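You operate a simulated robot arm through the tools that you are given. There is no shell and no other tool.

The job below is to be done with a simulated robot arm. You get a single attempt, and the scene is never put back.

TASK
Make a long coffee in the latte glass with the gold capsule.
Fine: cup rest up, glass on the drip tray first; lever shut and hands clear of the spout while it runs; machine off after; take the glass low down, on to the grey saucer. Set down upright: latte glass.

It is judged by the outcome, as a careful person would: the job done as asked, and still so three seconds after it is handed in. It fails if anything else is knocked over, pushed out of place, dropped, spilled or broken.

THE ROBOT
A 7-joint arm with a two-finger parallel gripper, fixed in place. Base frame: the origin is at the foot of the arm, x ahead of it, y to its left, z up; the work surface is at about z = 0.91. Units: m, rad, N and s.
Its first joint turns from -2.897 to 2.897 rad. Payload 4.4 kg.
Tool frame: the origin (TCP) lies between the finger pads and is the grasp point; the fingertips stand 0.023 m ahead of it; z points along the fingers, y is the line along which they close. The gripper opens to 0.094 m. The fingers are 0.038 m wide and 0.01 m thick; the gripper's body (0.054 by 0.096 m) begins 0.039 m behind the TCP.
Orientation is that of the tool frame in the base frame, as a unit quaternion [x, y, z, w]. With the fingers straight down and closing along the base's y, the tool's x points along the base's -x, its y along +y and its z along -z.

THE INTERFACE
- The arm moves only by the tool apply_moves. Its argument "steps" is a list of rows, each an object (a shift or turn left out is 0, a gripper value left out holds the last) with "travel": the shift along the tool's x, y, z in m, a list of three; "dr": the turn, a rotation vector about the tool's x, y, z in rad, a list of three; "fingers": the opening, from 0 (shut) to 1 (fully open). In form: [{"travel": [x, y, z], "dr": [ax, ay, az], "fingers": fingers}, ...]. A call has 1 to 20 rows; each row is the pose to reach, as a shift and turn from the pose commanded when the call began, along the tool's axes at that moment. A row lasts 0.2 s, in which the tool goes at most 0.05 m and 0.15 rad; a call with a longer step from one row to the next is refused whole, and so is a gripper value outside its range. A pose out of reach is approached as far as the arm can. The call stops where the force on the tool passes 40 N (or 10 N more than at its start, if that is more) or the arm is blocked; 0.2 s more then pass. Each finger travels about 0.072 m/s and halts on what it meets, pressing with about 42 N; the grip force reading is that of the motor and also rises with nothing between the fingers. The clock runs only during rows and for 0.2 s after the last one: add rows that repeat a pose to give the fingers time. It gives the time, the measured TCP pose, the force on the tool (base axes), the opening and the grip force at its end, in the units of the frame above (readings bear some noise), with the torque about the TCP (base axes, N m) and any sound that the robot's microphone picked up.
- Cameras (640 x 400 px; columns grow to the right, rows downward): "scene" is fixed at [0.3997, 0.5019, 1.676]; the picture's right is [-0.83, -0.55, 0.00], its down [-0.34, 0.52, -0.78] and it looks along [0.43, -0.65, -0.63] (base axes); focal length 333 px, centre (320, 200). "wrist" rides on the gripper at [0.086, 0.016, -0.074] in the tool frame; the picture's right is [-0.18, 0.98, 0.00], its down [-0.58, -0.11, -0.81] and it looks along [-0.79, -0.15, 0.59] (tool axes); focal length 243 px, centre (320, 200). There is no depth. A picture from a camera that has moved, and an enlarged one, comes with that camera's place and axes in the base frame and with its lens.
- camera(camera): a new picture of that camera. It takes no simulated time.
- inspect(camera, box): a new picture of the part [left, top, right, bottom] of that camera's present view, enlarged. It takes no simulated time.
- finish_job(): hands the job in; it is judged then, once.

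Nothing tells you positions but the pictures and the camera data. Unless the task says otherwise, let go and move clear before handing in.

The tools are called after ">>>" as name(argument=value, ...) on one line, values as JSON. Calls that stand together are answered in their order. apply_moves: Moves the arm, as the interface text tells. Its arguments: {"type":"object","properties":{"steps":{"type":"array"}},"required":["steps"]} The other tools are called the same way: camera (camera) takes a picture; inspect (camera, box) takes an enlarged picture of a part of a camera's view; finish_job () hands the job in.

At the start:

```text
time: 0.0
ee_pos: [0.5889, 0.0499, 1.4245]
tool_rot: [0.001, 1.0, 0.0, 0.0]
wrist_force: [-0.3, 0.3, -0.4]
ft_torque: [0.02, 0.02, -0.01]
gripper_width: 0.094
gripper_force: 0.0
```

scene: 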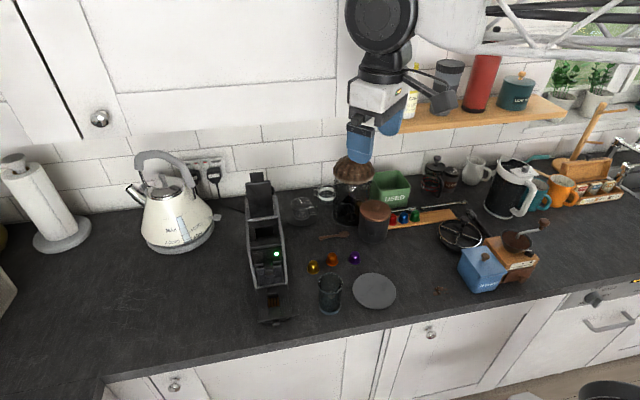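
wrist: 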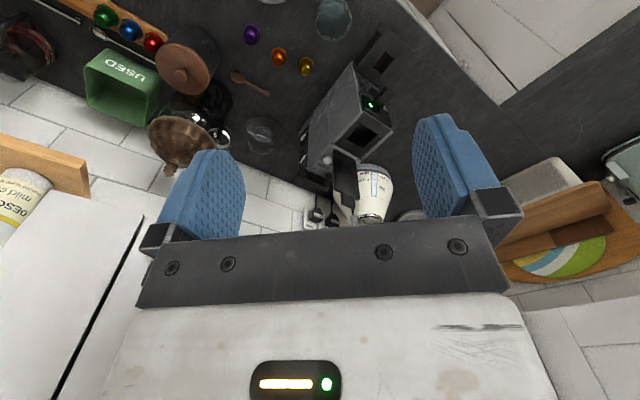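

I see a capsule coffee machine at centre-left of the scene, with the glass, capsules (gold, orange, purple) and a grey saucer to its right. I'll look closer before moving.

>>> inspect(camera="scene", box=[220, 160, 420, 340])

>>> inspect(camera="scene", box=[230, 165, 310, 335])

>>> inspect(camera="wrist", box=[220, 0, 440, 230])

```text
2.22 times, centred on (320, 250) of scene
camera zoom: at [0.3997, 0.5019, 1.676], right [-0.83, -0.55, 0.0], down [-0.34, 0.52, -0.78], along [0.43, -0.65, -0.63], focal length 740 px, centre (320, 89)
```

zoom: 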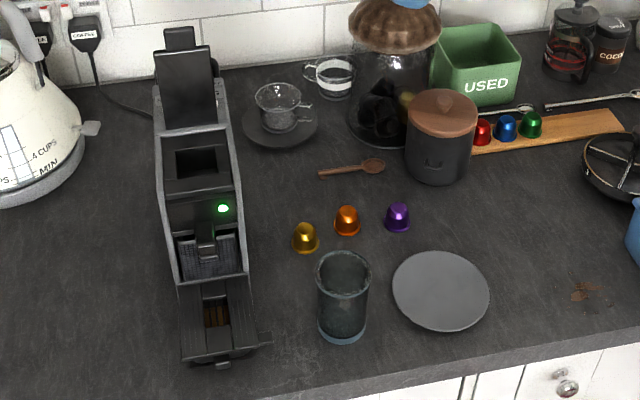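

```text
2.35 times, centred on (270, 250) of scene
camera zoom: at [0.3997, 0.5019, 1.676], right [-0.83, -0.55, 0.0], down [-0.34, 0.52, -0.78], along [0.43, -0.65, -0.63], focal length 783 px, centre (438, 82)
```

zoom: 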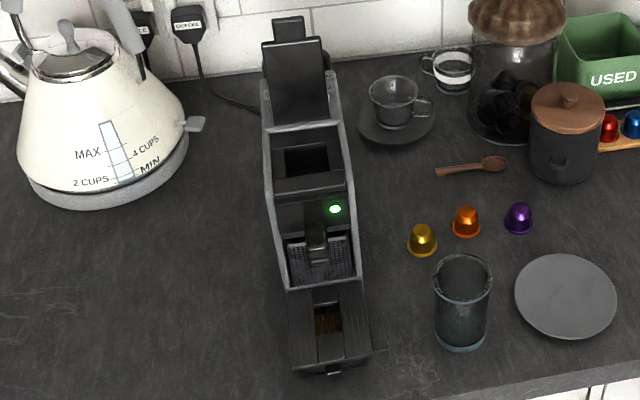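

```text
1.74 times, centred on (330, 115) of wrist
camera zoom: at [0.5027, 0.0669, 1.4999], right [0.18, 0.98, 0.0], down [0.58, -0.11, 0.81], along [0.79, -0.15, -0.59], focal length 422 px, centre (303, 348)
```

zoom: 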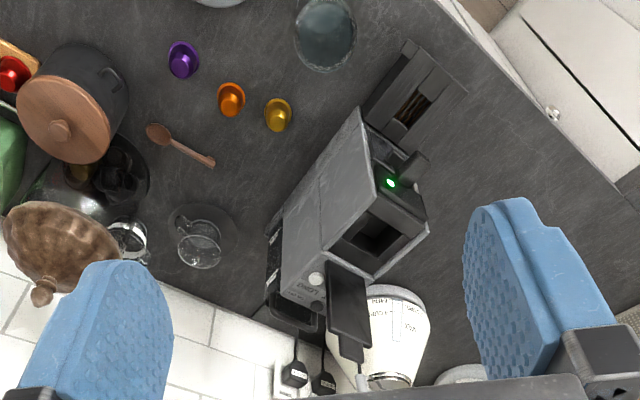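

The machine stands on the left with its drip tray toward the robot. I'll bring the wrist camera round to look at its front before touching anything.

>>> apply_moves(steps=[{"travel": [0.006, 0.027, 0.02], "dr": [0, 0, 0.0785], "fingers": 1}, {"travel": [0.012, 0.054, 0.04], "dr": [0, 0, 0.157]}, {"travel": [0.018, 0.08, 0.06], "dr": [0, 0, 0.2355]}, {"travel": [0.024, 0.107, 0.08], "dr": [0, 0, 0.314]}, {"travel": [0.03, 0.134, 0.1], "dr": [0, 0, 0.3925]}, {"travel": [0.036, 0.161, 0.12], "dr": [0, 0, 0.471]}, {"travel": [0.042, 0.188, 0.14], "dr": [0, 0, 0.5495]}, {"travel": [0.048, 0.214, 0.16], "dr": [0, 0, 0.628]}, {"travel": [0.054, 0.241, 0.18], "dr": [0, 0, 0.7065]}, {"travel": [0.059, 0.268, 0.2], "dr": [0, 0, 0.785]}])

>>> camera(camera="wrist")

>>> camera(camera="scene")

```text
time: 2.2
ee_pos: [0.5321, 0.3183, 1.2242]
tool_rot: [0.383, 0.924, -0.001, 0.0]
wrist_force: [0.0, 0.3, 0.0]
ft_torque: [-0.03, -0.03, 0.02]
gripper_width: 0.0941
gripper_force: 0.0
```

```text
taken
camera wrist: at [0.4803, 0.3919, 1.3001], right [0.83, 0.56, 0.0], down [0.33, -0.49, 0.81], along [0.46, -0.67, -0.59], focal length 243 px, centre (320, 200)
```

wrist: 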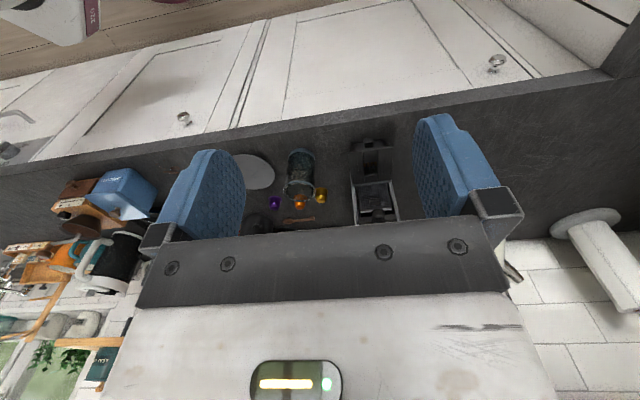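

```text
taken
```

scene: 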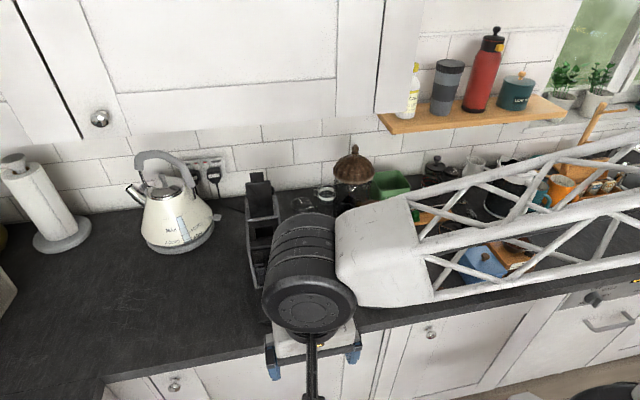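

The wrist view now shows the machine from the front, upside down. I'll enlarge it to see the cup rest, lever and buttons.

>>> inspect(camera="wrist", box=[320, 110, 430, 230])

>>> inspect(camera="wrist", box=[220, 130, 420, 230])

```text
3.33 times, centred on (375, 170) of wrist
camera zoom: at [0.4803, 0.3919, 1.3001], right [0.83, 0.56, 0.0], down [0.33, -0.49, 0.81], along [0.46, -0.67, -0.59], focal length 809 px, centre (137, 300)
```

zoom: 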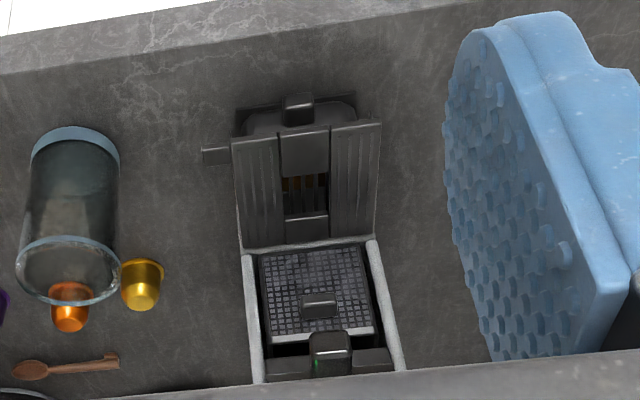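

```text
3.20 times, centred on (320, 180) of wrist
camera zoom: at [0.4803, 0.3919, 1.3001], right [0.83, 0.56, 0.0], down [0.33, -0.49, 0.81], along [0.46, -0.67, -0.59], focal length 776 px, centre (320, 264)
```

zoom: 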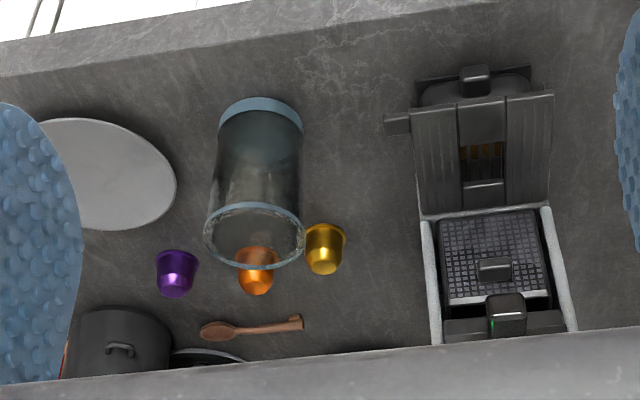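

The cup rest is the slatted flap in front of the spout with a small side tab, and it seems to be folded down over the drip tray. I'll drop lower and tilt the tool to view the front more horizontally.

>>> apply_moves(steps=[{"travel": [-0.003, 0.01, 0.027], "dr": [0, -0.125, 0]}, {"travel": [-0.007, 0.02, 0.054], "dr": [0, -0.25, 0]}, {"travel": [-0.01, 0.03, 0.08], "dr": [0, -0.375, 0]}, {"travel": [-0.013, 0.04, 0.107], "dr": [0, -0.5, 0]}, {"travel": [-0.017, 0.05, 0.134], "dr": [0, -0.625, 0]}, {"travel": [-0.02, 0.06, 0.16], "dr": [0, -0.75, 0]}])

>>> camera(camera="wrist")

>>> inspect(camera="wrist", box=[220, 60, 420, 240])

```text
time: 3.6
ee_pos: [0.5863, 0.3469, 1.066]
tool_rot: [0.356, 0.86, -0.14, 0.338]
wrist_force: [0.8, 0.5, 0.5]
ft_torque: [0.01, -0.03, -0.01]
gripper_width: 0.0941
gripper_force: 0.0
```

```text
taken
camera wrist: at [0.5173, 0.4396, 1.0613], right [0.79, 0.6, 0.13], down [-0.17, 0.01, 0.99], along [0.59, -0.8, 0.11], focal length 243 px, centre (320, 200)
```

wrist: 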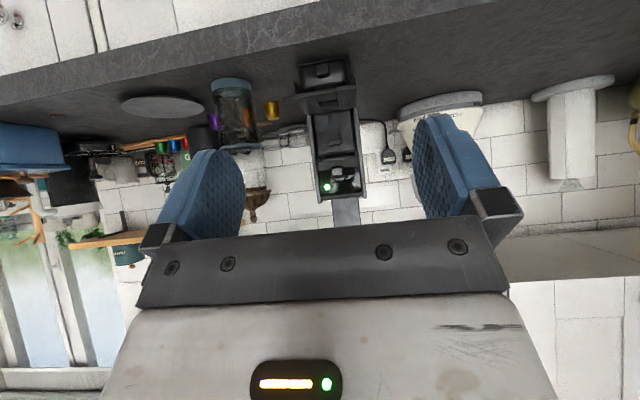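

```text
2.22 times, centred on (320, 150) of wrist
camera zoom: at [0.5173, 0.4396, 1.0613], right [0.79, 0.6, 0.13], down [-0.17, 0.01, 0.99], along [0.59, -0.8, 0.11], focal length 539 px, centre (320, 311)
```

zoom: 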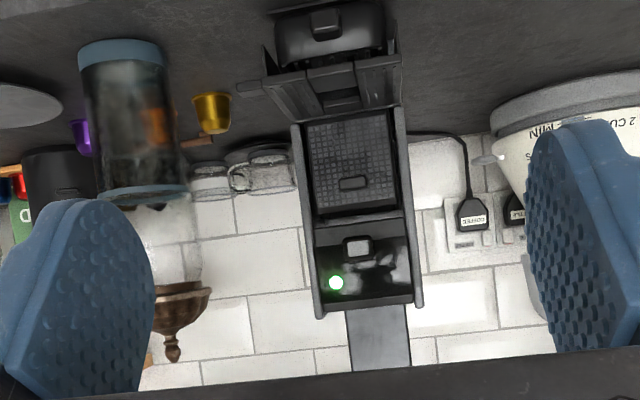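

>>> inspect(camera="wrist", box=[290, 140, 380, 205])

>>> inspect(camera="wrist", box=[280, 50, 380, 140])

```text
6.15 times, centred on (335, 172) of wrist
camera zoom: at [0.5173, 0.4396, 1.0613], right [0.79, 0.6, 0.13], down [-0.17, 0.01, 0.99], along [0.59, -0.8, 0.11], focal length 1493 px, centre (228, 369)
```

zoom: 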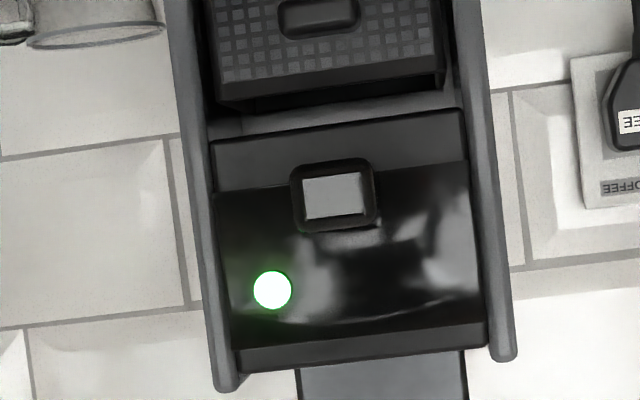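

```text
4.44 times, centred on (330, 95) of wrist
camera zoom: at [0.5173, 0.4396, 1.0613], right [0.79, 0.6, 0.13], down [-0.17, 0.01, 0.99], along [0.59, -0.8, 0.11], focal length 1078 px, centre (276, 667)
```

zoom: 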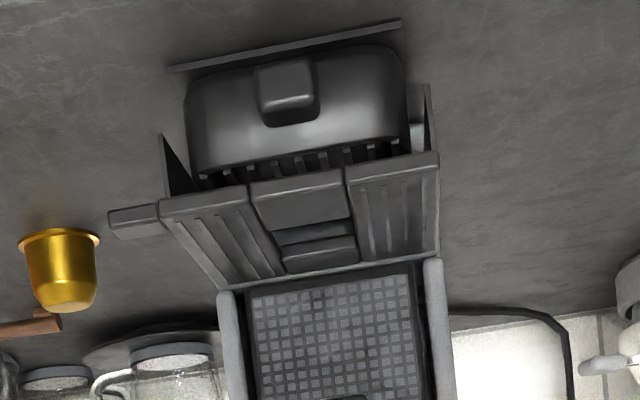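

The spout, green LED and mesh container are visible, but not the brew buttons or the power switch. I'll go up for a view of the machine top.

>>> apply_moves(steps=[{"travel": [-0.04, -0.002, -0.013], "dr": [0, 0.083, 0]}, {"travel": [-0.079, -0.004, -0.026], "dr": [0, 0.167, 0]}, {"travel": [-0.119, -0.007, -0.04], "dr": [0, 0.25, 0]}, {"travel": [-0.158, -0.009, -0.053], "dr": [0, 0.333, 0]}, {"travel": [-0.198, -0.011, -0.066], "dr": [0, 0.417, 0]}, {"travel": [-0.238, -0.013, -0.079], "dr": [0, 0.5, 0]}, {"travel": [-0.277, -0.016, -0.092], "dr": [0, 0.583, 0]}, {"travel": [-0.317, -0.018, -0.106], "dr": [0, 0.667, 0]}, {"travel": [-0.3566, -0.02, -0.1188], "dr": [0, 0.75, 0]}])

>>> camera(camera="wrist")

>>> inspect(camera="wrist", box=[270, 60, 430, 240])

```text
time: 5.6
ee_pos: [0.7, 0.205, 1.3946]
tool_rot: [0.383, 0.924, 0.001, 0.0]
wrist_force: [0.5, 0.1, 0.0]
ft_torque: [-0.01, 0.0, 0.01]
gripper_width: 0.094
gripper_force: 0.0
```

```text
taken
camera wrist: at [0.6498, 0.2783, 1.4703], right [0.82, 0.57, 0.0], down [0.34, -0.49, 0.81], along [0.46, -0.66, -0.59], focal length 243 px, centre (320, 200)
```

wrist: 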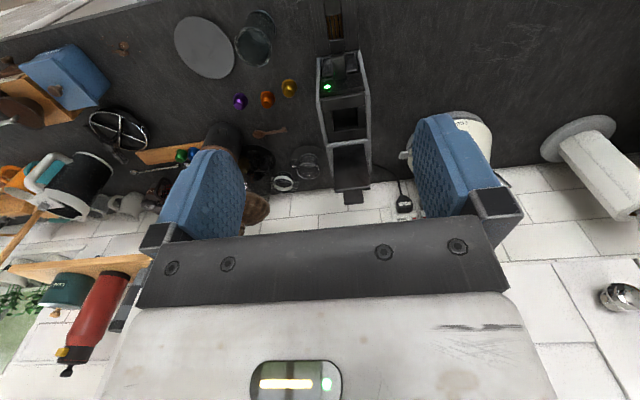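

```text
2.22 times, centred on (350, 150) of wrist
camera zoom: at [0.6498, 0.2783, 1.4703], right [0.82, 0.57, 0.0], down [0.34, -0.49, 0.81], along [0.46, -0.66, -0.59], focal length 539 px, centre (253, 311)
```

zoom: 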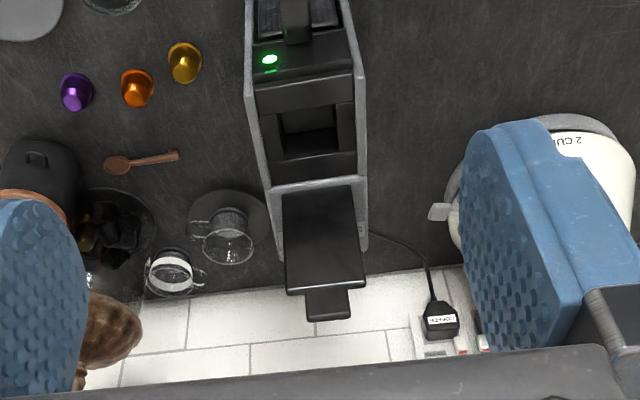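

>>> inspect(camera="wrist", box=[312, 40, 376, 80])

>>> inspect(camera="wrist", box=[305, 70, 385, 140])

>>> inspect(camera="wrist", box=[305, 0, 385, 60])

>>> inspect(camera="scene", box=[235, 165, 305, 300])

```text
10.00 times, centred on (344, 60) of wrist
camera zoom: at [0.6498, 0.2783, 1.4703], right [0.82, 0.57, 0.0], down [0.34, -0.49, 0.81], along [0.46, -0.66, -0.59], focal length 2426 px, centre (80, 1600)
```

zoom: 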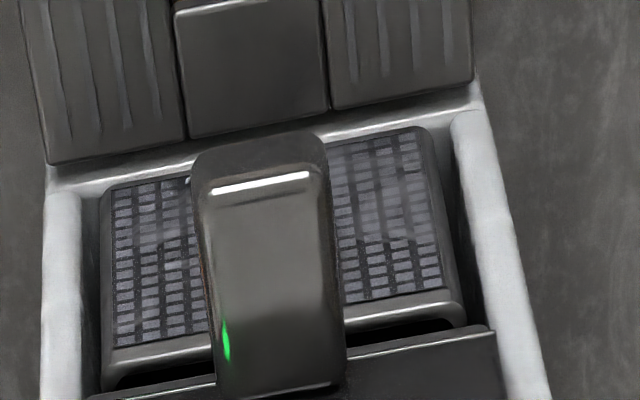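

```text
5.71 times, centred on (345, 105) of wrist
camera zoom: at [0.6498, 0.2783, 1.4703], right [0.82, 0.57, 0.0], down [0.34, -0.49, 0.81], along [0.46, -0.66, -0.59], focal length 1386 px, centre (177, 743)
```

zoom: 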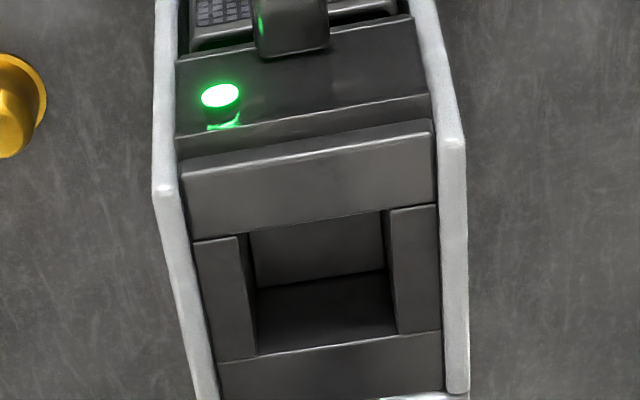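

```text
6.67 times, centred on (345, 30) of wrist
camera zoom: at [0.6498, 0.2783, 1.4703], right [0.82, 0.57, 0.0], down [0.34, -0.49, 0.81], along [0.46, -0.66, -0.59], focal length 1618 px, centre (153, 1333)
```

zoom: 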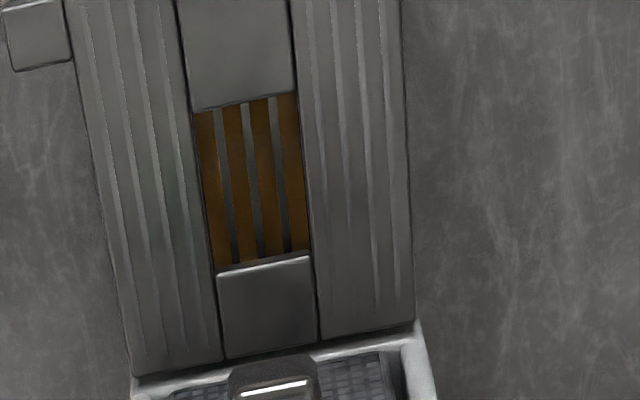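

```text
2.96 times, centred on (270, 232) of scene
camera zoom: at [0.3997, 0.5019, 1.676], right [-0.83, -0.55, 0.0], down [-0.34, 0.52, -0.78], along [0.43, -0.65, -0.63], focal length 986 px, centre (468, 104)
```

zoom: 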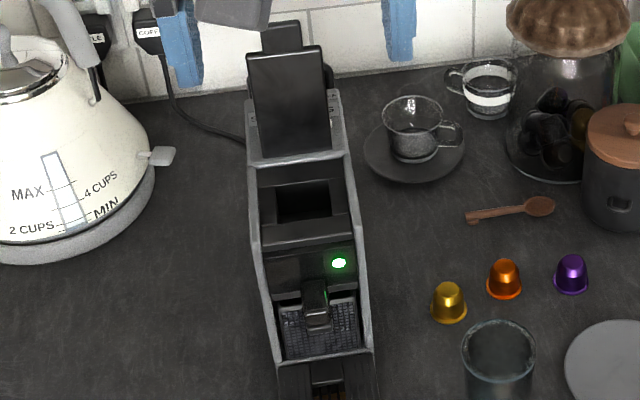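

The top shows only one lit green disc and the capsule slot; nothing on the front panel looks like brew buttons. I'll look at the machine's right side, where I noticed a knob earlier.

>>> apply_moves(steps=[{"travel": [-0.0122, -0.0279, 0.0145], "dr": [0, 0, -0.14]}, {"travel": [-0.0243, -0.0557, 0.029], "dr": [0, 0, -0.28]}, {"travel": [-0.0365, -0.0836, 0.0435], "dr": [0, 0, -0.42]}, {"travel": [-0.0486, -0.1114, 0.058], "dr": [0, 0, -0.56]}, {"travel": [-0.0608, -0.1393, 0.0725], "dr": [0, 0, -0.7]}, {"travel": [-0.073, -0.1672, 0.087], "dr": [0, 0, -0.84]}, {"travel": [-0.0851, -0.195, 0.1015], "dr": [0, 0, -0.98]}, {"travel": [-0.0973, -0.2229, 0.116], "dr": [0, 0, -1.12]}, {"travel": [-0.1094, -0.2507, 0.1305], "dr": [0, 0, -1.26]}, {"travel": [-0.1216, -0.2786, 0.145], "dr": [0, 0, -1.4]}])

>>> camera(camera="wrist")

>>> inspect(camera="wrist", box=[220, 60, 420, 240])

```text
time: 7.8
ee_pos: [0.5907, -0.0777, 1.2497]
tool_rot: [-0.303, 0.953, 0.0, 0.0]
wrist_force: [-0.4, 0.3, 0.1]
ft_torque: [0.02, 0.0, 0.03]
gripper_width: 0.094
gripper_force: 0.1
```

```text
taken
camera wrist: at [0.5081, -0.1145, 1.3247], right [-0.42, 0.91, 0.0], down [0.54, 0.25, 0.81], along [0.73, 0.34, -0.59], focal length 243 px, centre (320, 200)
```

wrist: 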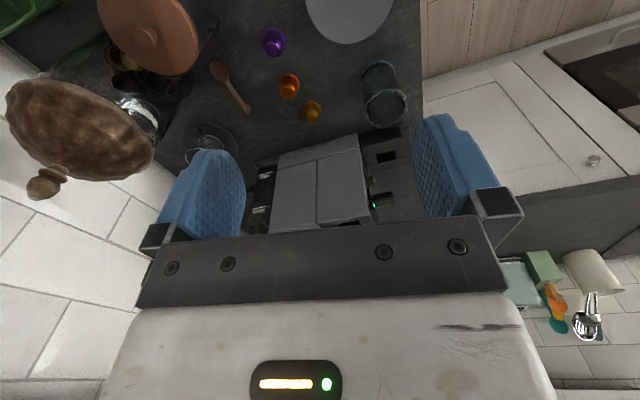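

```text
2.22 times, centred on (320, 150) of wrist
camera zoom: at [0.5081, -0.1145, 1.3247], right [-0.42, 0.91, 0.0], down [0.54, 0.25, 0.81], along [0.73, 0.34, -0.59], focal length 539 px, centre (320, 311)
```

zoom: 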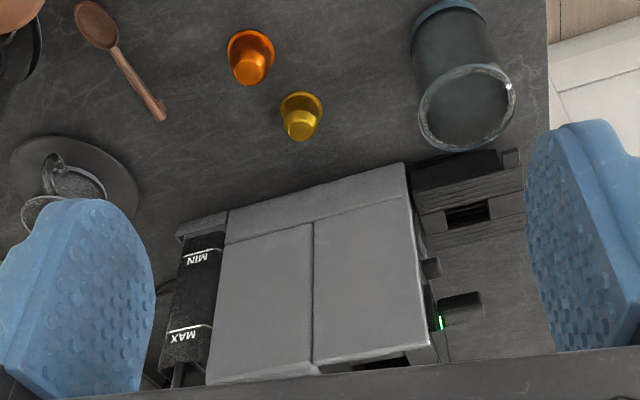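

The right side has a water tank with MIN/MAX at the back and no buttons. I'll raise the camera to see the top rear, where there was a round knob by the lever.

>>> apply_moves(steps=[{"travel": [0, 0, -0.05]}, {"travel": [0, 0, -0.1]}, {"travel": [0, 0, -0.15]}, {"travel": [0, 0, -0.2]}])

>>> inspect(camera="wrist", box=[230, 60, 410, 220])

>>> inspect(camera="wrist", box=[250, 120, 340, 220])

```text
time: 8.8
ee_pos: [0.5899, -0.0794, 1.4492]
tool_rot: [-0.302, 0.953, 0.001, 0.0]
wrist_force: [-0.4, 0.6, 0.2]
ft_torque: [0.03, 0.0, 0.02]
gripper_width: 0.0939
gripper_force: 0.0
```

```text
2.50 times, centred on (320, 140) of wrist
camera zoom: at [0.509, -0.1147, 1.5251], right [-0.42, 0.91, 0.0], down [0.54, 0.25, 0.81], along [0.73, 0.34, -0.59], focal length 606 px, centre (320, 350)
```

zoom: 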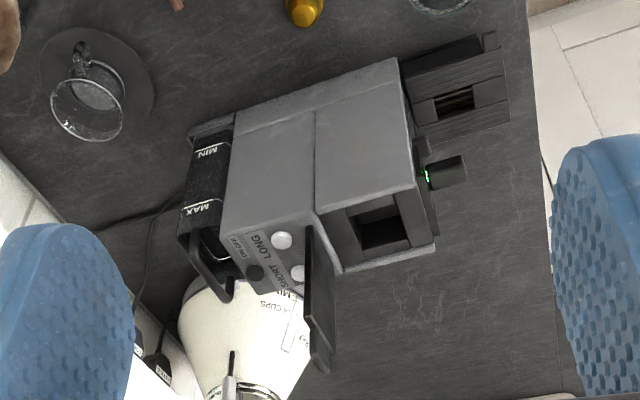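

```text
4.00 times, centred on (295, 170) of wrist
camera zoom: at [0.509, -0.1147, 1.5251], right [-0.42, 0.91, 0.0], down [0.54, 0.25, 0.81], along [0.73, 0.34, -0.59], focal length 970 px, centre (420, 320)
```

zoom: 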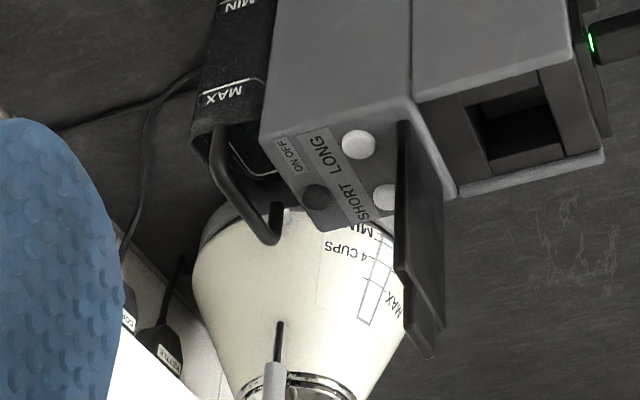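

>>> inspect(camera="wrist", box=[255, 140, 315, 180])

>>> inspect(camera="wrist", box=[235, 80, 315, 150])

>>> inspect(camera="wrist", box=[340, 70, 400, 140])

```text
10.00 times, centred on (285, 160) of wrist
camera zoom: at [0.509, -0.1147, 1.5251], right [-0.42, 0.91, 0.0], down [0.54, 0.25, 0.81], along [0.73, 0.34, -0.59], focal length 2426 px, centre (670, 600)
```

zoom: 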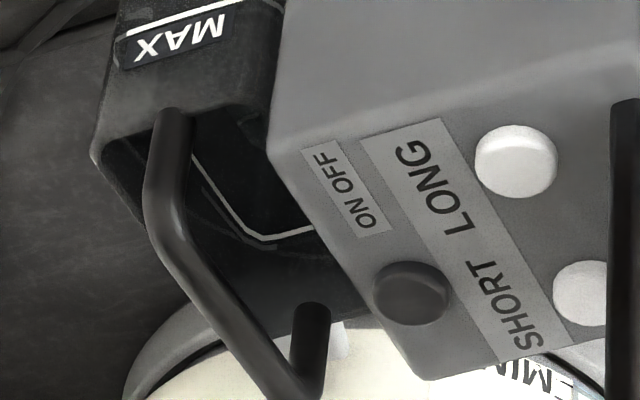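

```text
5.71 times, centred on (275, 115) of wrist
camera zoom: at [0.509, -0.1147, 1.5251], right [-0.42, 0.91, 0.0], down [0.54, 0.25, 0.81], along [0.73, 0.34, -0.59], focal length 1386 px, centre (577, 686)
```

zoom: 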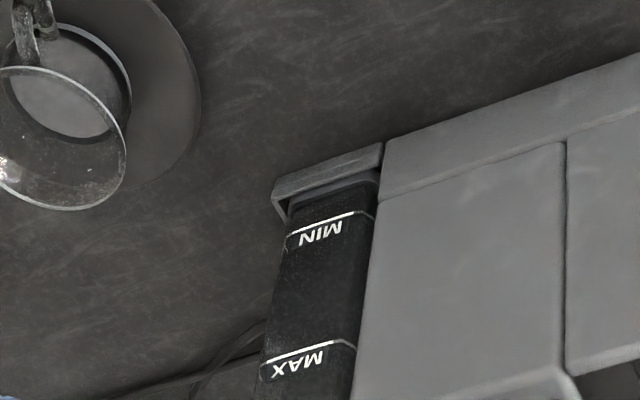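

```text
5.71 times, centred on (370, 105) of wrist
camera zoom: at [0.509, -0.1147, 1.5251], right [-0.42, 0.91, 0.0], down [0.54, 0.25, 0.81], along [0.73, 0.34, -0.59], focal length 1386 px, centre (34, 743)
```

zoom: 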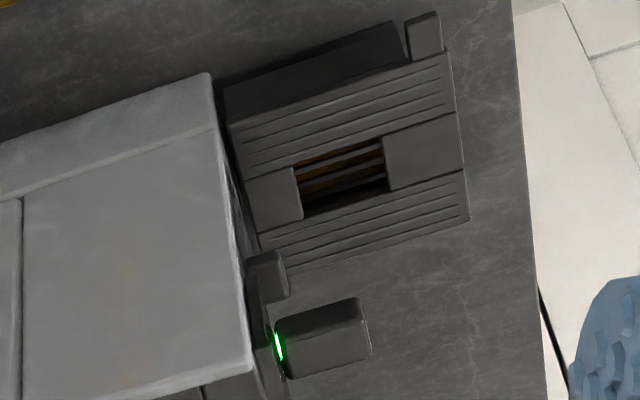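

The top rear carries white LONG (right) and SHORT (left) buttons and a dark ON/OFF button behind them, and the lever is upright (open). Next I'll measure the glass, capsule, saucer and tray more precisely.

>>> camera(camera="scene")

>>> inspect(camera="scene", box=[300, 255, 364, 325])

>>> inspect(camera="scene", box=[250, 255, 314, 335])

>>> camera(camera="wrist")

```text
taken
```

scene: 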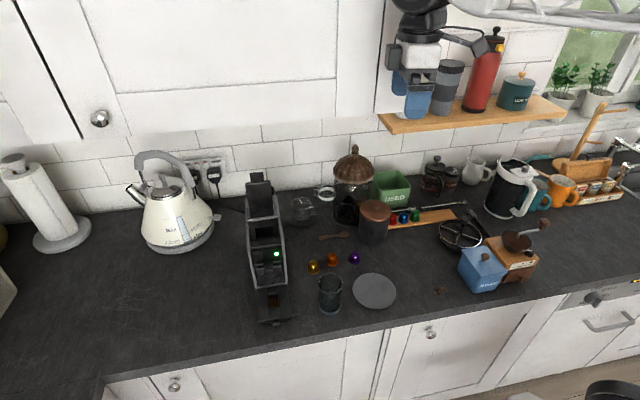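

```text
5.71 times, centred on (332, 290) of scene
camera zoom: at [0.3997, 0.5019, 1.676], right [-0.83, -0.55, 0.0], down [-0.34, 0.52, -0.78], along [0.43, -0.65, -0.63], focal length 1902 px, centre (251, -314)
```

zoom: 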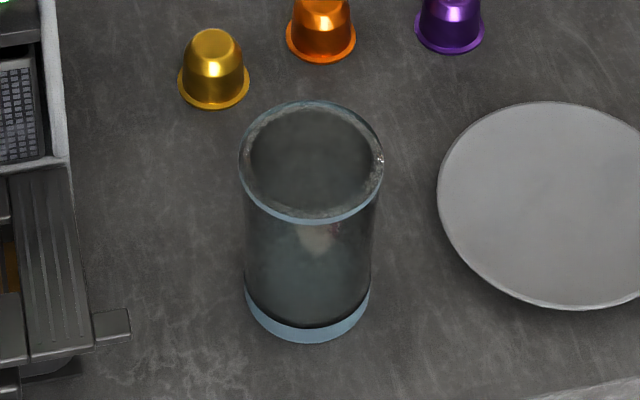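

```text
5.00 times, centred on (282, 295) of scene
camera zoom: at [0.3997, 0.5019, 1.676], right [-0.83, -0.55, 0.0], down [-0.34, 0.52, -0.78], along [0.43, -0.65, -0.63], focal length 1664 px, centre (510, -275)
```

zoom: 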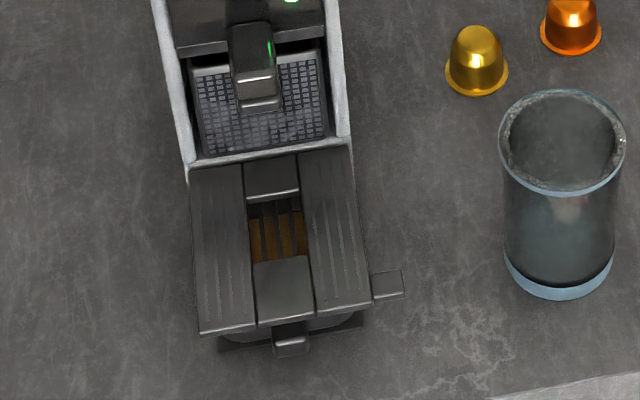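

```text
taken
camera wrist: at [0.509, -0.1147, 1.5251], right [-0.42, 0.91, 0.0], down [0.54, 0.25, 0.81], along [0.73, 0.34, -0.59], focal length 243 px, centre (320, 200)
```

wrist: 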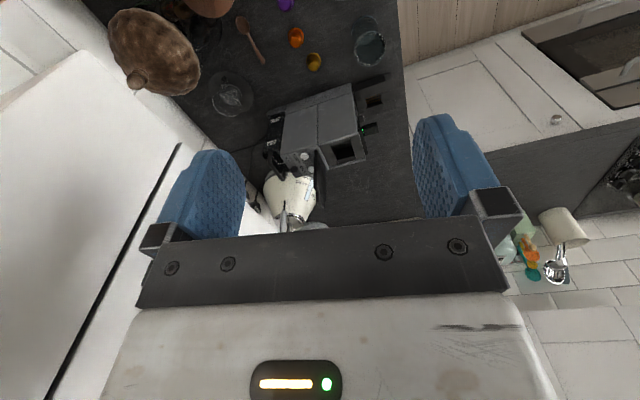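

The glass is about 9.5 cm tall and stands right of the machine, near the counter edge, with the capsules behind it. Next I'll turn the tool to the sideways posture for lifting the cup rest's tab, with the camera toward the machine for a closer look.

>>> apply_moves(steps=[{"travel": [-0.0093, 0.0273, 0.0249], "dr": [0, 0, -0.0171], "fingers": 0.55}, {"travel": [-0.0187, 0.0546, 0.0498], "dr": [0, 0, -0.0342]}, {"travel": [-0.028, 0.0819, 0.0747], "dr": [0, 0, -0.0513]}, {"travel": [-0.0374, 0.1092, 0.0996], "dr": [0, 0, -0.0684]}, {"travel": [-0.0467, 0.1365, 0.1245], "dr": [0, 0, -0.0855]}, {"travel": [-0.056, 0.1638, 0.1494], "dr": [0, 0, -0.1026]}, {"travel": [-0.0654, 0.1911, 0.1743], "dr": [0, 0, -0.1197]}, {"travel": [-0.0747, 0.2184, 0.1992], "dr": [0, 0, -0.1368]}, {"travel": [-0.0841, 0.2457, 0.2241], "dr": [0, 0, -0.1539]}, {"travel": [-0.0934, 0.273, 0.249], "dr": [0, 0, -0.171]}])

>>> apply_moves(steps=[{"travel": [0, 0, 0.01], "dr": [0.1134, 0, 0]}, {"travel": [0, 0, 0.02], "dr": [0.2268, 0, 0]}, {"travel": [0, 0, 0.03], "dr": [0.3402, 0, 0]}, {"travel": [0, 0, 0.04], "dr": [0.4536, 0, 0]}, {"travel": [0, 0, 0.05], "dr": [0.567, 0, 0]}, {"travel": [0, 0, 0.06], "dr": [0.6804, 0, 0]}, {"travel": [0, 0, 0.07], "dr": [0.7938, 0, 0]}, {"travel": [0, 0, 0.08], "dr": [0.9072, 0, 0]}, {"travel": [0, 0, 0.09], "dr": [1.0206, 0, 0]}, {"travel": [0, 0, 0.1], "dr": [1.134, 0, 0]}])

>>> camera(camera="wrist")

>>> camera(camera="scene")

```text
time: 11.0
ee_pos: [0.5083, 0.1982, 1.2009]
tool_rot: [-0.383, 0.924, 0.001, 0.0]
wrist_force: [-0.3, 0.1, 0.6]
ft_torque: [0.0, 0.01, -0.02]
gripper_width: 0.0515
gripper_force: 0.0
```

```text
time: 13.2
ee_pos: [0.509, 0.1994, 1.1013]
tool_rot: [-0.323, 0.779, -0.497, 0.205]
wrist_force: [0.4, -0.9, -0.1]
ft_torque: [-0.01, 0.01, -0.01]
gripper_width: 0.0517
gripper_force: 0.0
```

```text
taken
camera wrist: at [0.3942, 0.1911, 1.1183], right [-0.16, 0.42, -0.89], down [-0.07, 0.9, 0.44], along [0.98, 0.14, -0.11], focal length 243 px, centre (320, 200)
```

wrist: 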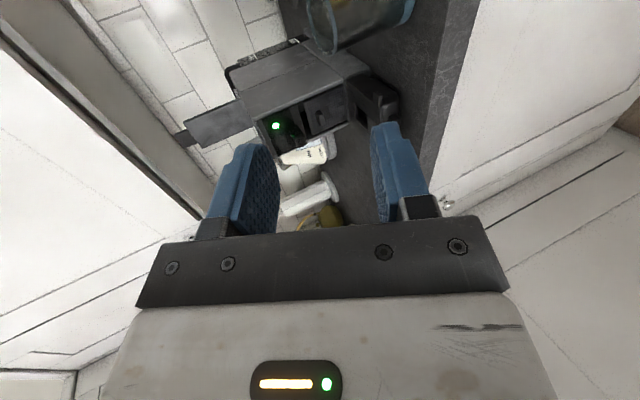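

```text
taken
```

scene: 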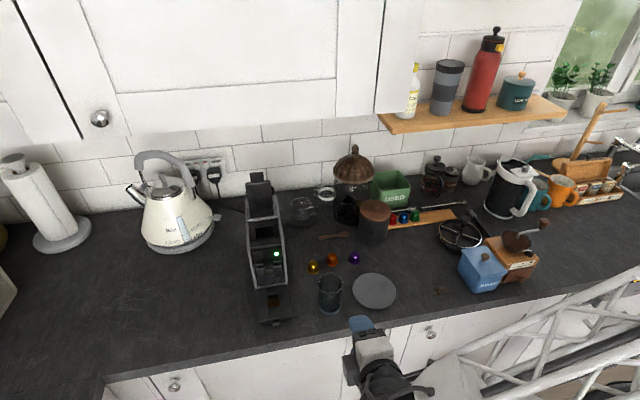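

The tool now points toward the machine and can reach there. I'll enlarge the cup rest and tab area.

>>> inspect(camera="wrist", box=[290, 60, 420, 150])

>>> inspect(camera="wrist", box=[340, 65, 410, 135])

```text
4.44 times, centred on (355, 105) of wrist
camera zoom: at [0.3942, 0.1911, 1.1183], right [-0.16, 0.42, -0.89], down [-0.07, 0.9, 0.44], along [0.98, 0.14, -0.11], focal length 1078 px, centre (164, 622)
```

zoom: 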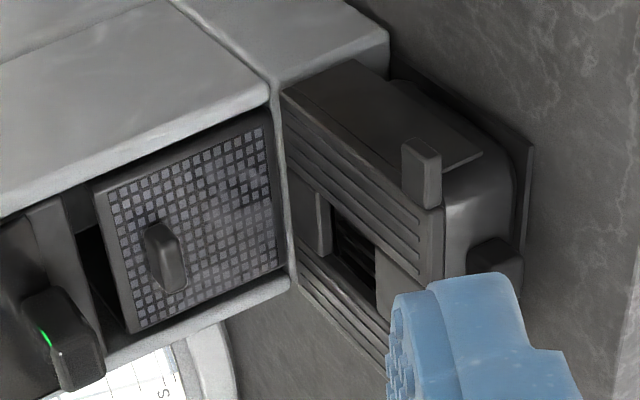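

```text
5.71 times, centred on (375, 100) of wrist
camera zoom: at [0.3942, 0.1911, 1.1183], right [-0.16, 0.42, -0.89], down [-0.07, 0.9, 0.44], along [0.98, 0.14, -0.11], focal length 1386 px, centre (6, 771)
```

zoom: 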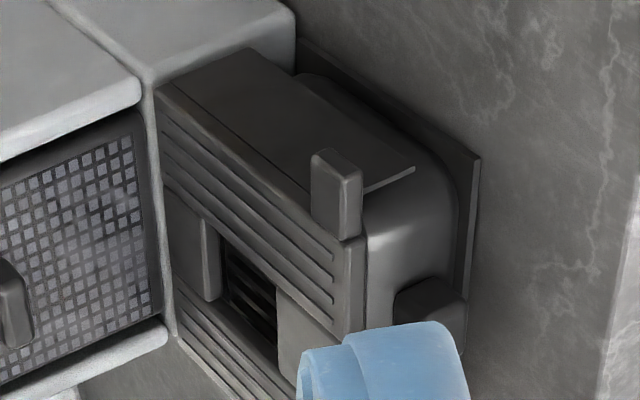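

>>> inspect(camera="wrist", box=[265, 90, 335, 160])

```text
5.71 times, centred on (300, 125) of wrist
camera zoom: at [0.3942, 0.1911, 1.1183], right [-0.16, 0.42, -0.89], down [-0.07, 0.9, 0.44], along [0.98, 0.14, -0.11], focal length 1386 px, centre (434, 629)
```

zoom: 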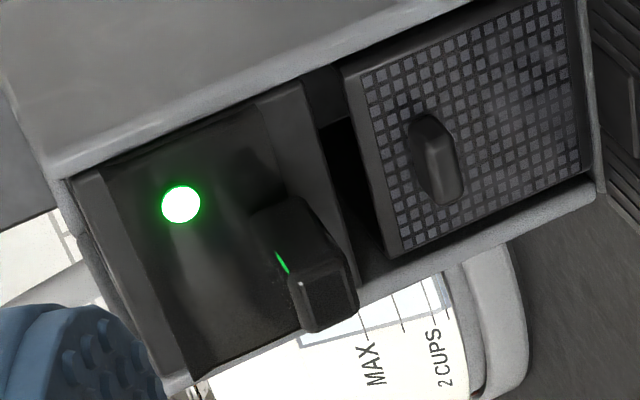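

The rest is a flap hinged at the tower with side skirts and a thin lifting tab at its right front corner. I'll bring the lower finger in front of the tab, just below its height, and check before sliding under it.

>>> apply_moves(steps=[{"travel": [-0.014, 0.0119, 0.0241], "dr": [0.029, 0, 0], "fingers": 0.32}, {"travel": [-0.028, 0.0238, 0.0483], "dr": [0.058, 0, 0]}, {"travel": [-0.042, 0.0357, 0.0724], "dr": [0.087, 0, 0]}, {"travel": [-0.056, 0.0475, 0.0965], "dr": [0.116, 0, 0]}, {"travel": [-0.07, 0.0594, 0.1207], "dr": [0.145, 0, 0]}, {"travel": [-0.0841, 0.0713, 0.1448], "dr": [0.1745, 0, 0]}, {"travel": [-0.0841, 0.0713, 0.1448], "dr": [0.1745, 0, 0]}])

>>> camera(camera="wrist")

>>> inspect(camera="scene", box=[250, 255, 350, 345])

```text
time: 14.8
ee_pos: [0.6384, 0.1868, 0.974]
tool_rot: [-0.304, 0.733, -0.562, 0.234]
wrist_force: [0.6, -0.4, -0.3]
ft_torque: [0.02, 0.03, 0.0]
gripper_width: 0.0301
gripper_force: 0.0
```

```text
taken
camera wrist: at [0.5238, 0.1797, 0.9785], right [-0.05, 0.31, -0.95], down [-0.12, 0.94, 0.31], along [0.99, 0.13, -0.01], focal length 243 px, centre (320, 200)
```

wrist: 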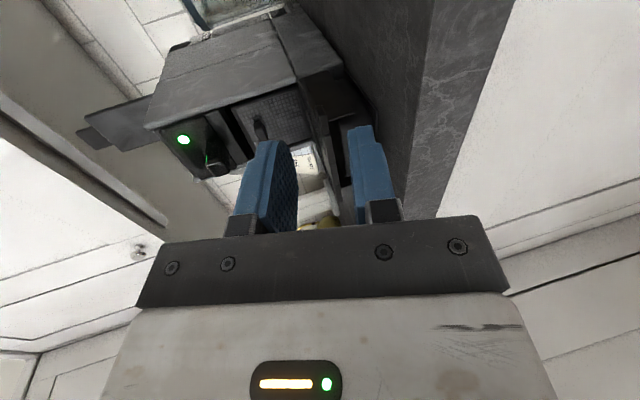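

```text
4.44 times, centred on (300, 300) of scene
camera zoom: at [0.3997, 0.5019, 1.676], right [-0.83, -0.55, 0.0], down [-0.34, 0.52, -0.78], along [0.43, -0.65, -0.63], focal length 1479 px, centre (409, -244)
```

zoom: 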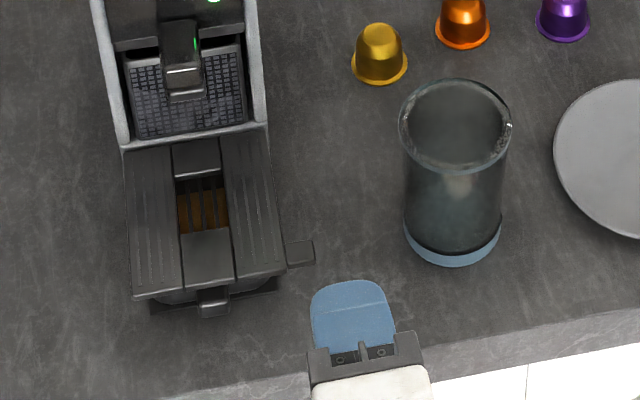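

>>> inspect(camera="wrist", box=[290, 60, 400, 150])

```text
4.44 times, centred on (345, 105) of wrist
camera zoom: at [0.5238, 0.1797, 0.9785], right [-0.05, 0.31, -0.95], down [-0.12, 0.94, 0.31], along [0.99, 0.13, -0.01], focal length 1078 px, centre (209, 622)
```

zoom: 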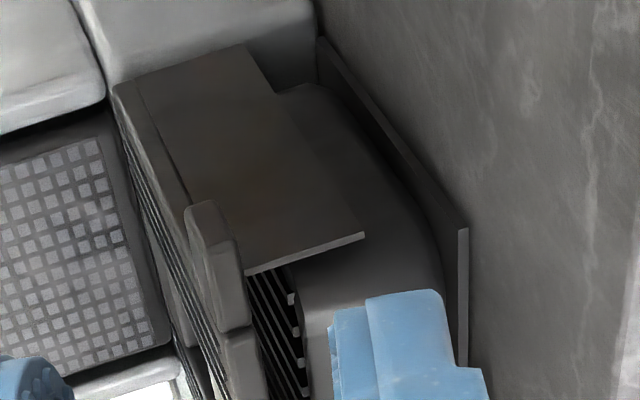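

>>> inspect(camera="wrist", box=[325, 95, 365, 150])

```text
7.27 times, centred on (345, 122) of wrist
camera zoom: at [0.5238, 0.1797, 0.9785], right [-0.05, 0.31, -0.95], down [-0.12, 0.94, 0.31], along [0.99, 0.13, -0.01], focal length 1764 px, centre (138, 764)
```

zoom: 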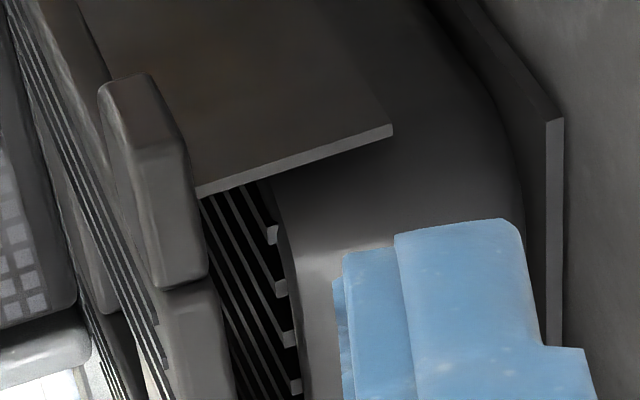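

The tab's underside is at about z 0.953 and its front edge at n ≈ 0.386, with 4 cm of free space beneath. I'll lower the gripper, slide the lower finger under the tab and check.

>>> apply_moves(steps=[{"travel": [0, 0.0076, 0.002]}, {"travel": [0, 0.01517, 0.00406]}, {"travel": [0, 0.00611, 0.03787]}, {"travel": [0, -0.00266, 0.07061]}, {"travel": [0, -0.00266, 0.07061]}])

>>> inspect(camera="wrist", box=[250, 60, 410, 180])

>>> inspect(camera="scene", box=[250, 255, 350, 345])

```text
time: 16.0
ee_pos: [0.6878, 0.1383, 0.9601]
tool_rot: [-0.303, 0.733, -0.563, 0.233]
wrist_force: [0.9, 0.0, -0.1]
ft_torque: [0.02, 0.01, 0.02]
gripper_width: 0.03
gripper_force: 0.1
```

```text
3.33 times, centred on (330, 120) of wrist
camera zoom: at [0.5725, 0.1311, 0.9633], right [-0.05, 0.31, -0.95], down [-0.12, 0.94, 0.31], along [0.99, 0.13, -0.01], focal length 809 px, centre (287, 467)
```

zoom: 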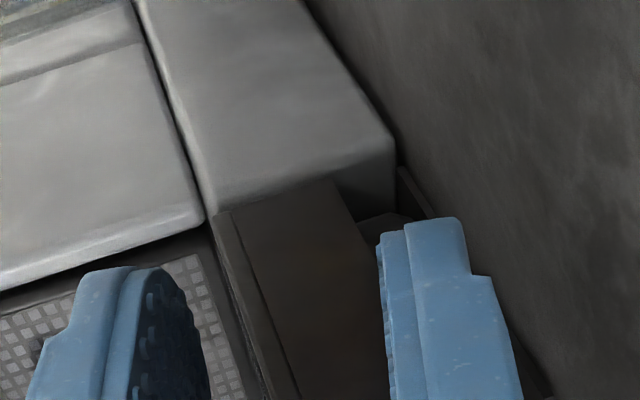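

```text
4.44 times, centred on (300, 300) of scene
camera zoom: at [0.3997, 0.5019, 1.676], right [-0.83, -0.55, 0.0], down [-0.34, 0.52, -0.78], along [0.43, -0.65, -0.63], focal length 1479 px, centre (409, -244)
```

zoom: 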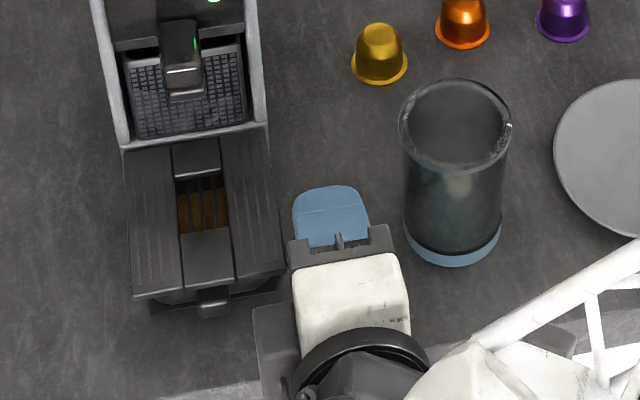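

>>> inspect(camera="wrist", box=[260, 120, 400, 240])

>>> inspect(camera="scene", box=[285, 285, 325, 325])

```text
3.33 times, centred on (330, 180) of wrist
camera zoom: at [0.5725, 0.1311, 0.9633], right [-0.05, 0.31, -0.95], down [-0.12, 0.94, 0.31], along [0.99, 0.13, -0.01], focal length 809 px, centre (287, 267)
```

zoom: 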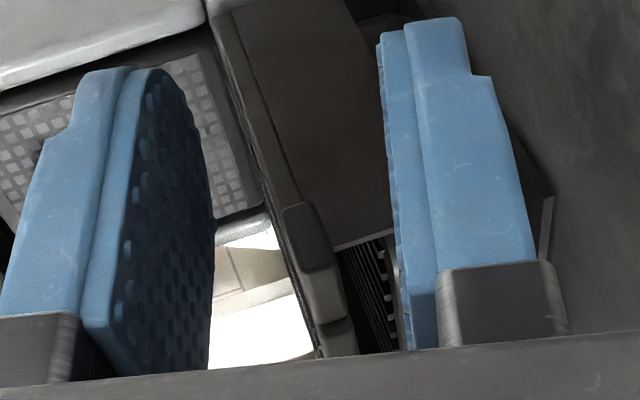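

```text
10.00 times, centred on (305, 305) of scene
camera zoom: at [0.3997, 0.5019, 1.676], right [-0.83, -0.55, 0.0], down [-0.34, 0.52, -0.78], along [0.43, -0.65, -0.63], focal length 3329 px, centre (470, -850)
```

zoom: 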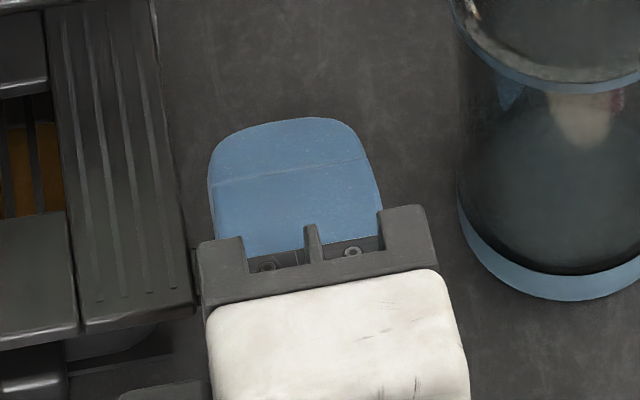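

The tab sits between the two fingers, with the lower one under it. I'll lift it along its hinge arc, halfway first, then check.

>>> apply_moves(steps=[{"travel": [0, -0.0044, -0.0014]}, {"travel": [0, -0.0088, -0.0028]}, {"travel": [0, -0.02, -0.0054], "dr": [-0.0367, 0, 0]}, {"travel": [0, -0.0311, -0.0075], "dr": [-0.0733, 0, 0]}, {"travel": [0, -0.0428, -0.0073], "dr": [-0.11, 0, 0]}, {"travel": [0, -0.054, -0.0064], "dr": [-0.1466, 0, 0]}, {"travel": [0, -0.0652, -0.0034], "dr": [-0.1833, 0, 0]}, {"travel": [0, -0.0756, 0.0005], "dr": [-0.2199, 0, 0]}])

>>> inspect(camera="wrist", box=[260, 60, 420, 240])

>>> inspect(camera="scene", box=[240, 245, 340, 345])

```text
time: 17.8
ee_pos: [0.7037, 0.1252, 1.0324]
tool_rot: [-0.327, 0.791, -0.478, 0.199]
wrist_force: [0.5, -0.2, 0.7]
ft_torque: [-0.01, 0.01, 0.0]
gripper_width: 0.0299
gripper_force: 0.1
```

```text
2.22 times, centred on (340, 150) of wrist
camera zoom: at [0.5885, 0.1156, 1.0529], right [-0.19, 0.45, -0.87], down [-0.06, 0.88, 0.47], along [0.98, 0.14, -0.14], focal length 539 px, centre (276, 311)
```

zoom: 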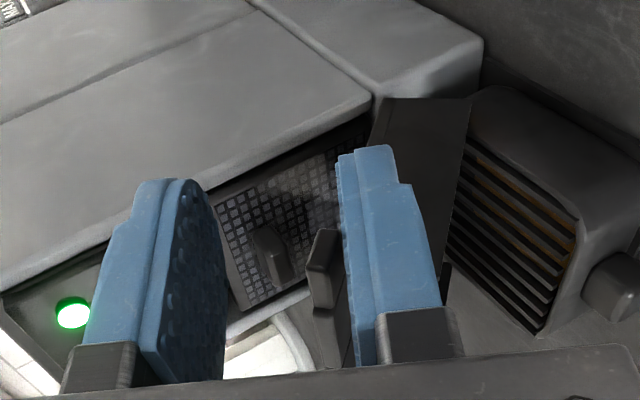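

```text
4.00 times, centred on (290, 295) of scene
camera zoom: at [0.3997, 0.5019, 1.676], right [-0.83, -0.55, 0.0], down [-0.34, 0.52, -0.78], along [0.43, -0.65, -0.63], focal length 1332 px, centre (440, -180)
```

zoom: 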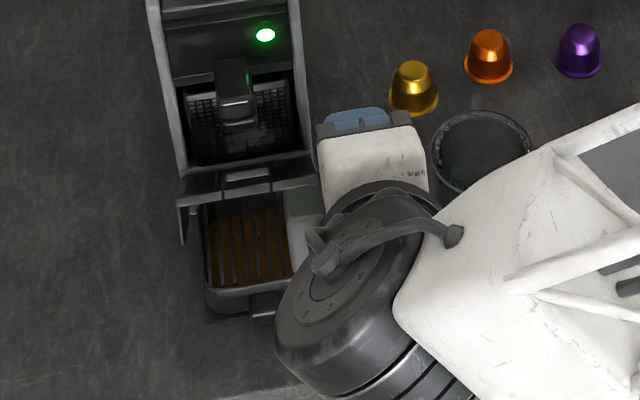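

The rest is at about 45°, following cleanly with no load on the tool. I'll carry on to upright.

>>> apply_moves(steps=[{"travel": [0, -0.0107, 0.0039], "dr": [-0.0367, 0, 0]}, {"travel": [0.001, -0.0214, 0.0078], "dr": [-0.0733, 0, 0]}, {"travel": [0.002, -0.0308, 0.0141], "dr": [-0.11, 0, 0]}, {"travel": [0.002, -0.0401, 0.0204], "dr": [-0.1466, 0, 0]}, {"travel": [0.002, -0.0476, 0.0289], "dr": [-0.1833, 0, 0]}, {"travel": [0.002, -0.055, 0.0373], "dr": [-0.2199, 0, 0]}])

>>> inspect(camera="wrist", box=[260, 60, 420, 240])

>>> inspect(camera="scene", box=[240, 245, 340, 345])

```text
time: 19.2
ee_pos: [0.7426, 0.0823, 1.0635]
tool_rot: [-0.348, 0.838, -0.388, 0.162]
wrist_force: [-14.9, 14.4, 6.2]
ft_torque: [0.36, 0.44, 0.25]
gripper_width: 0.0345
gripper_force: 5.1
```

```text
2.22 times, centred on (340, 150) of wrist
camera zoom: at [0.6328, 0.0687, 1.1003], right [-0.32, 0.58, -0.75], down [0.02, 0.8, 0.6], along [0.95, 0.17, -0.27], focal length 539 px, centre (276, 311)
```

zoom: 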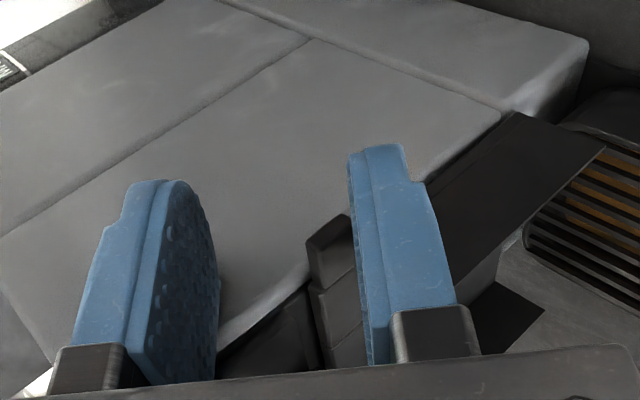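

```text
4.00 times, centred on (290, 295) of scene
camera zoom: at [0.3997, 0.5019, 1.676], right [-0.83, -0.55, 0.0], down [-0.34, 0.52, -0.78], along [0.43, -0.65, -0.63], focal length 1332 px, centre (440, -180)
```

zoom: 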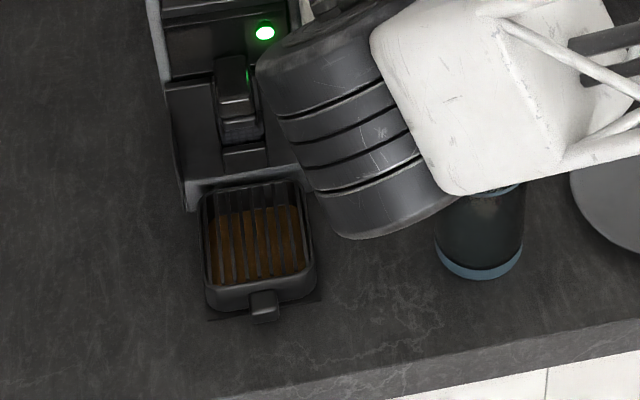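

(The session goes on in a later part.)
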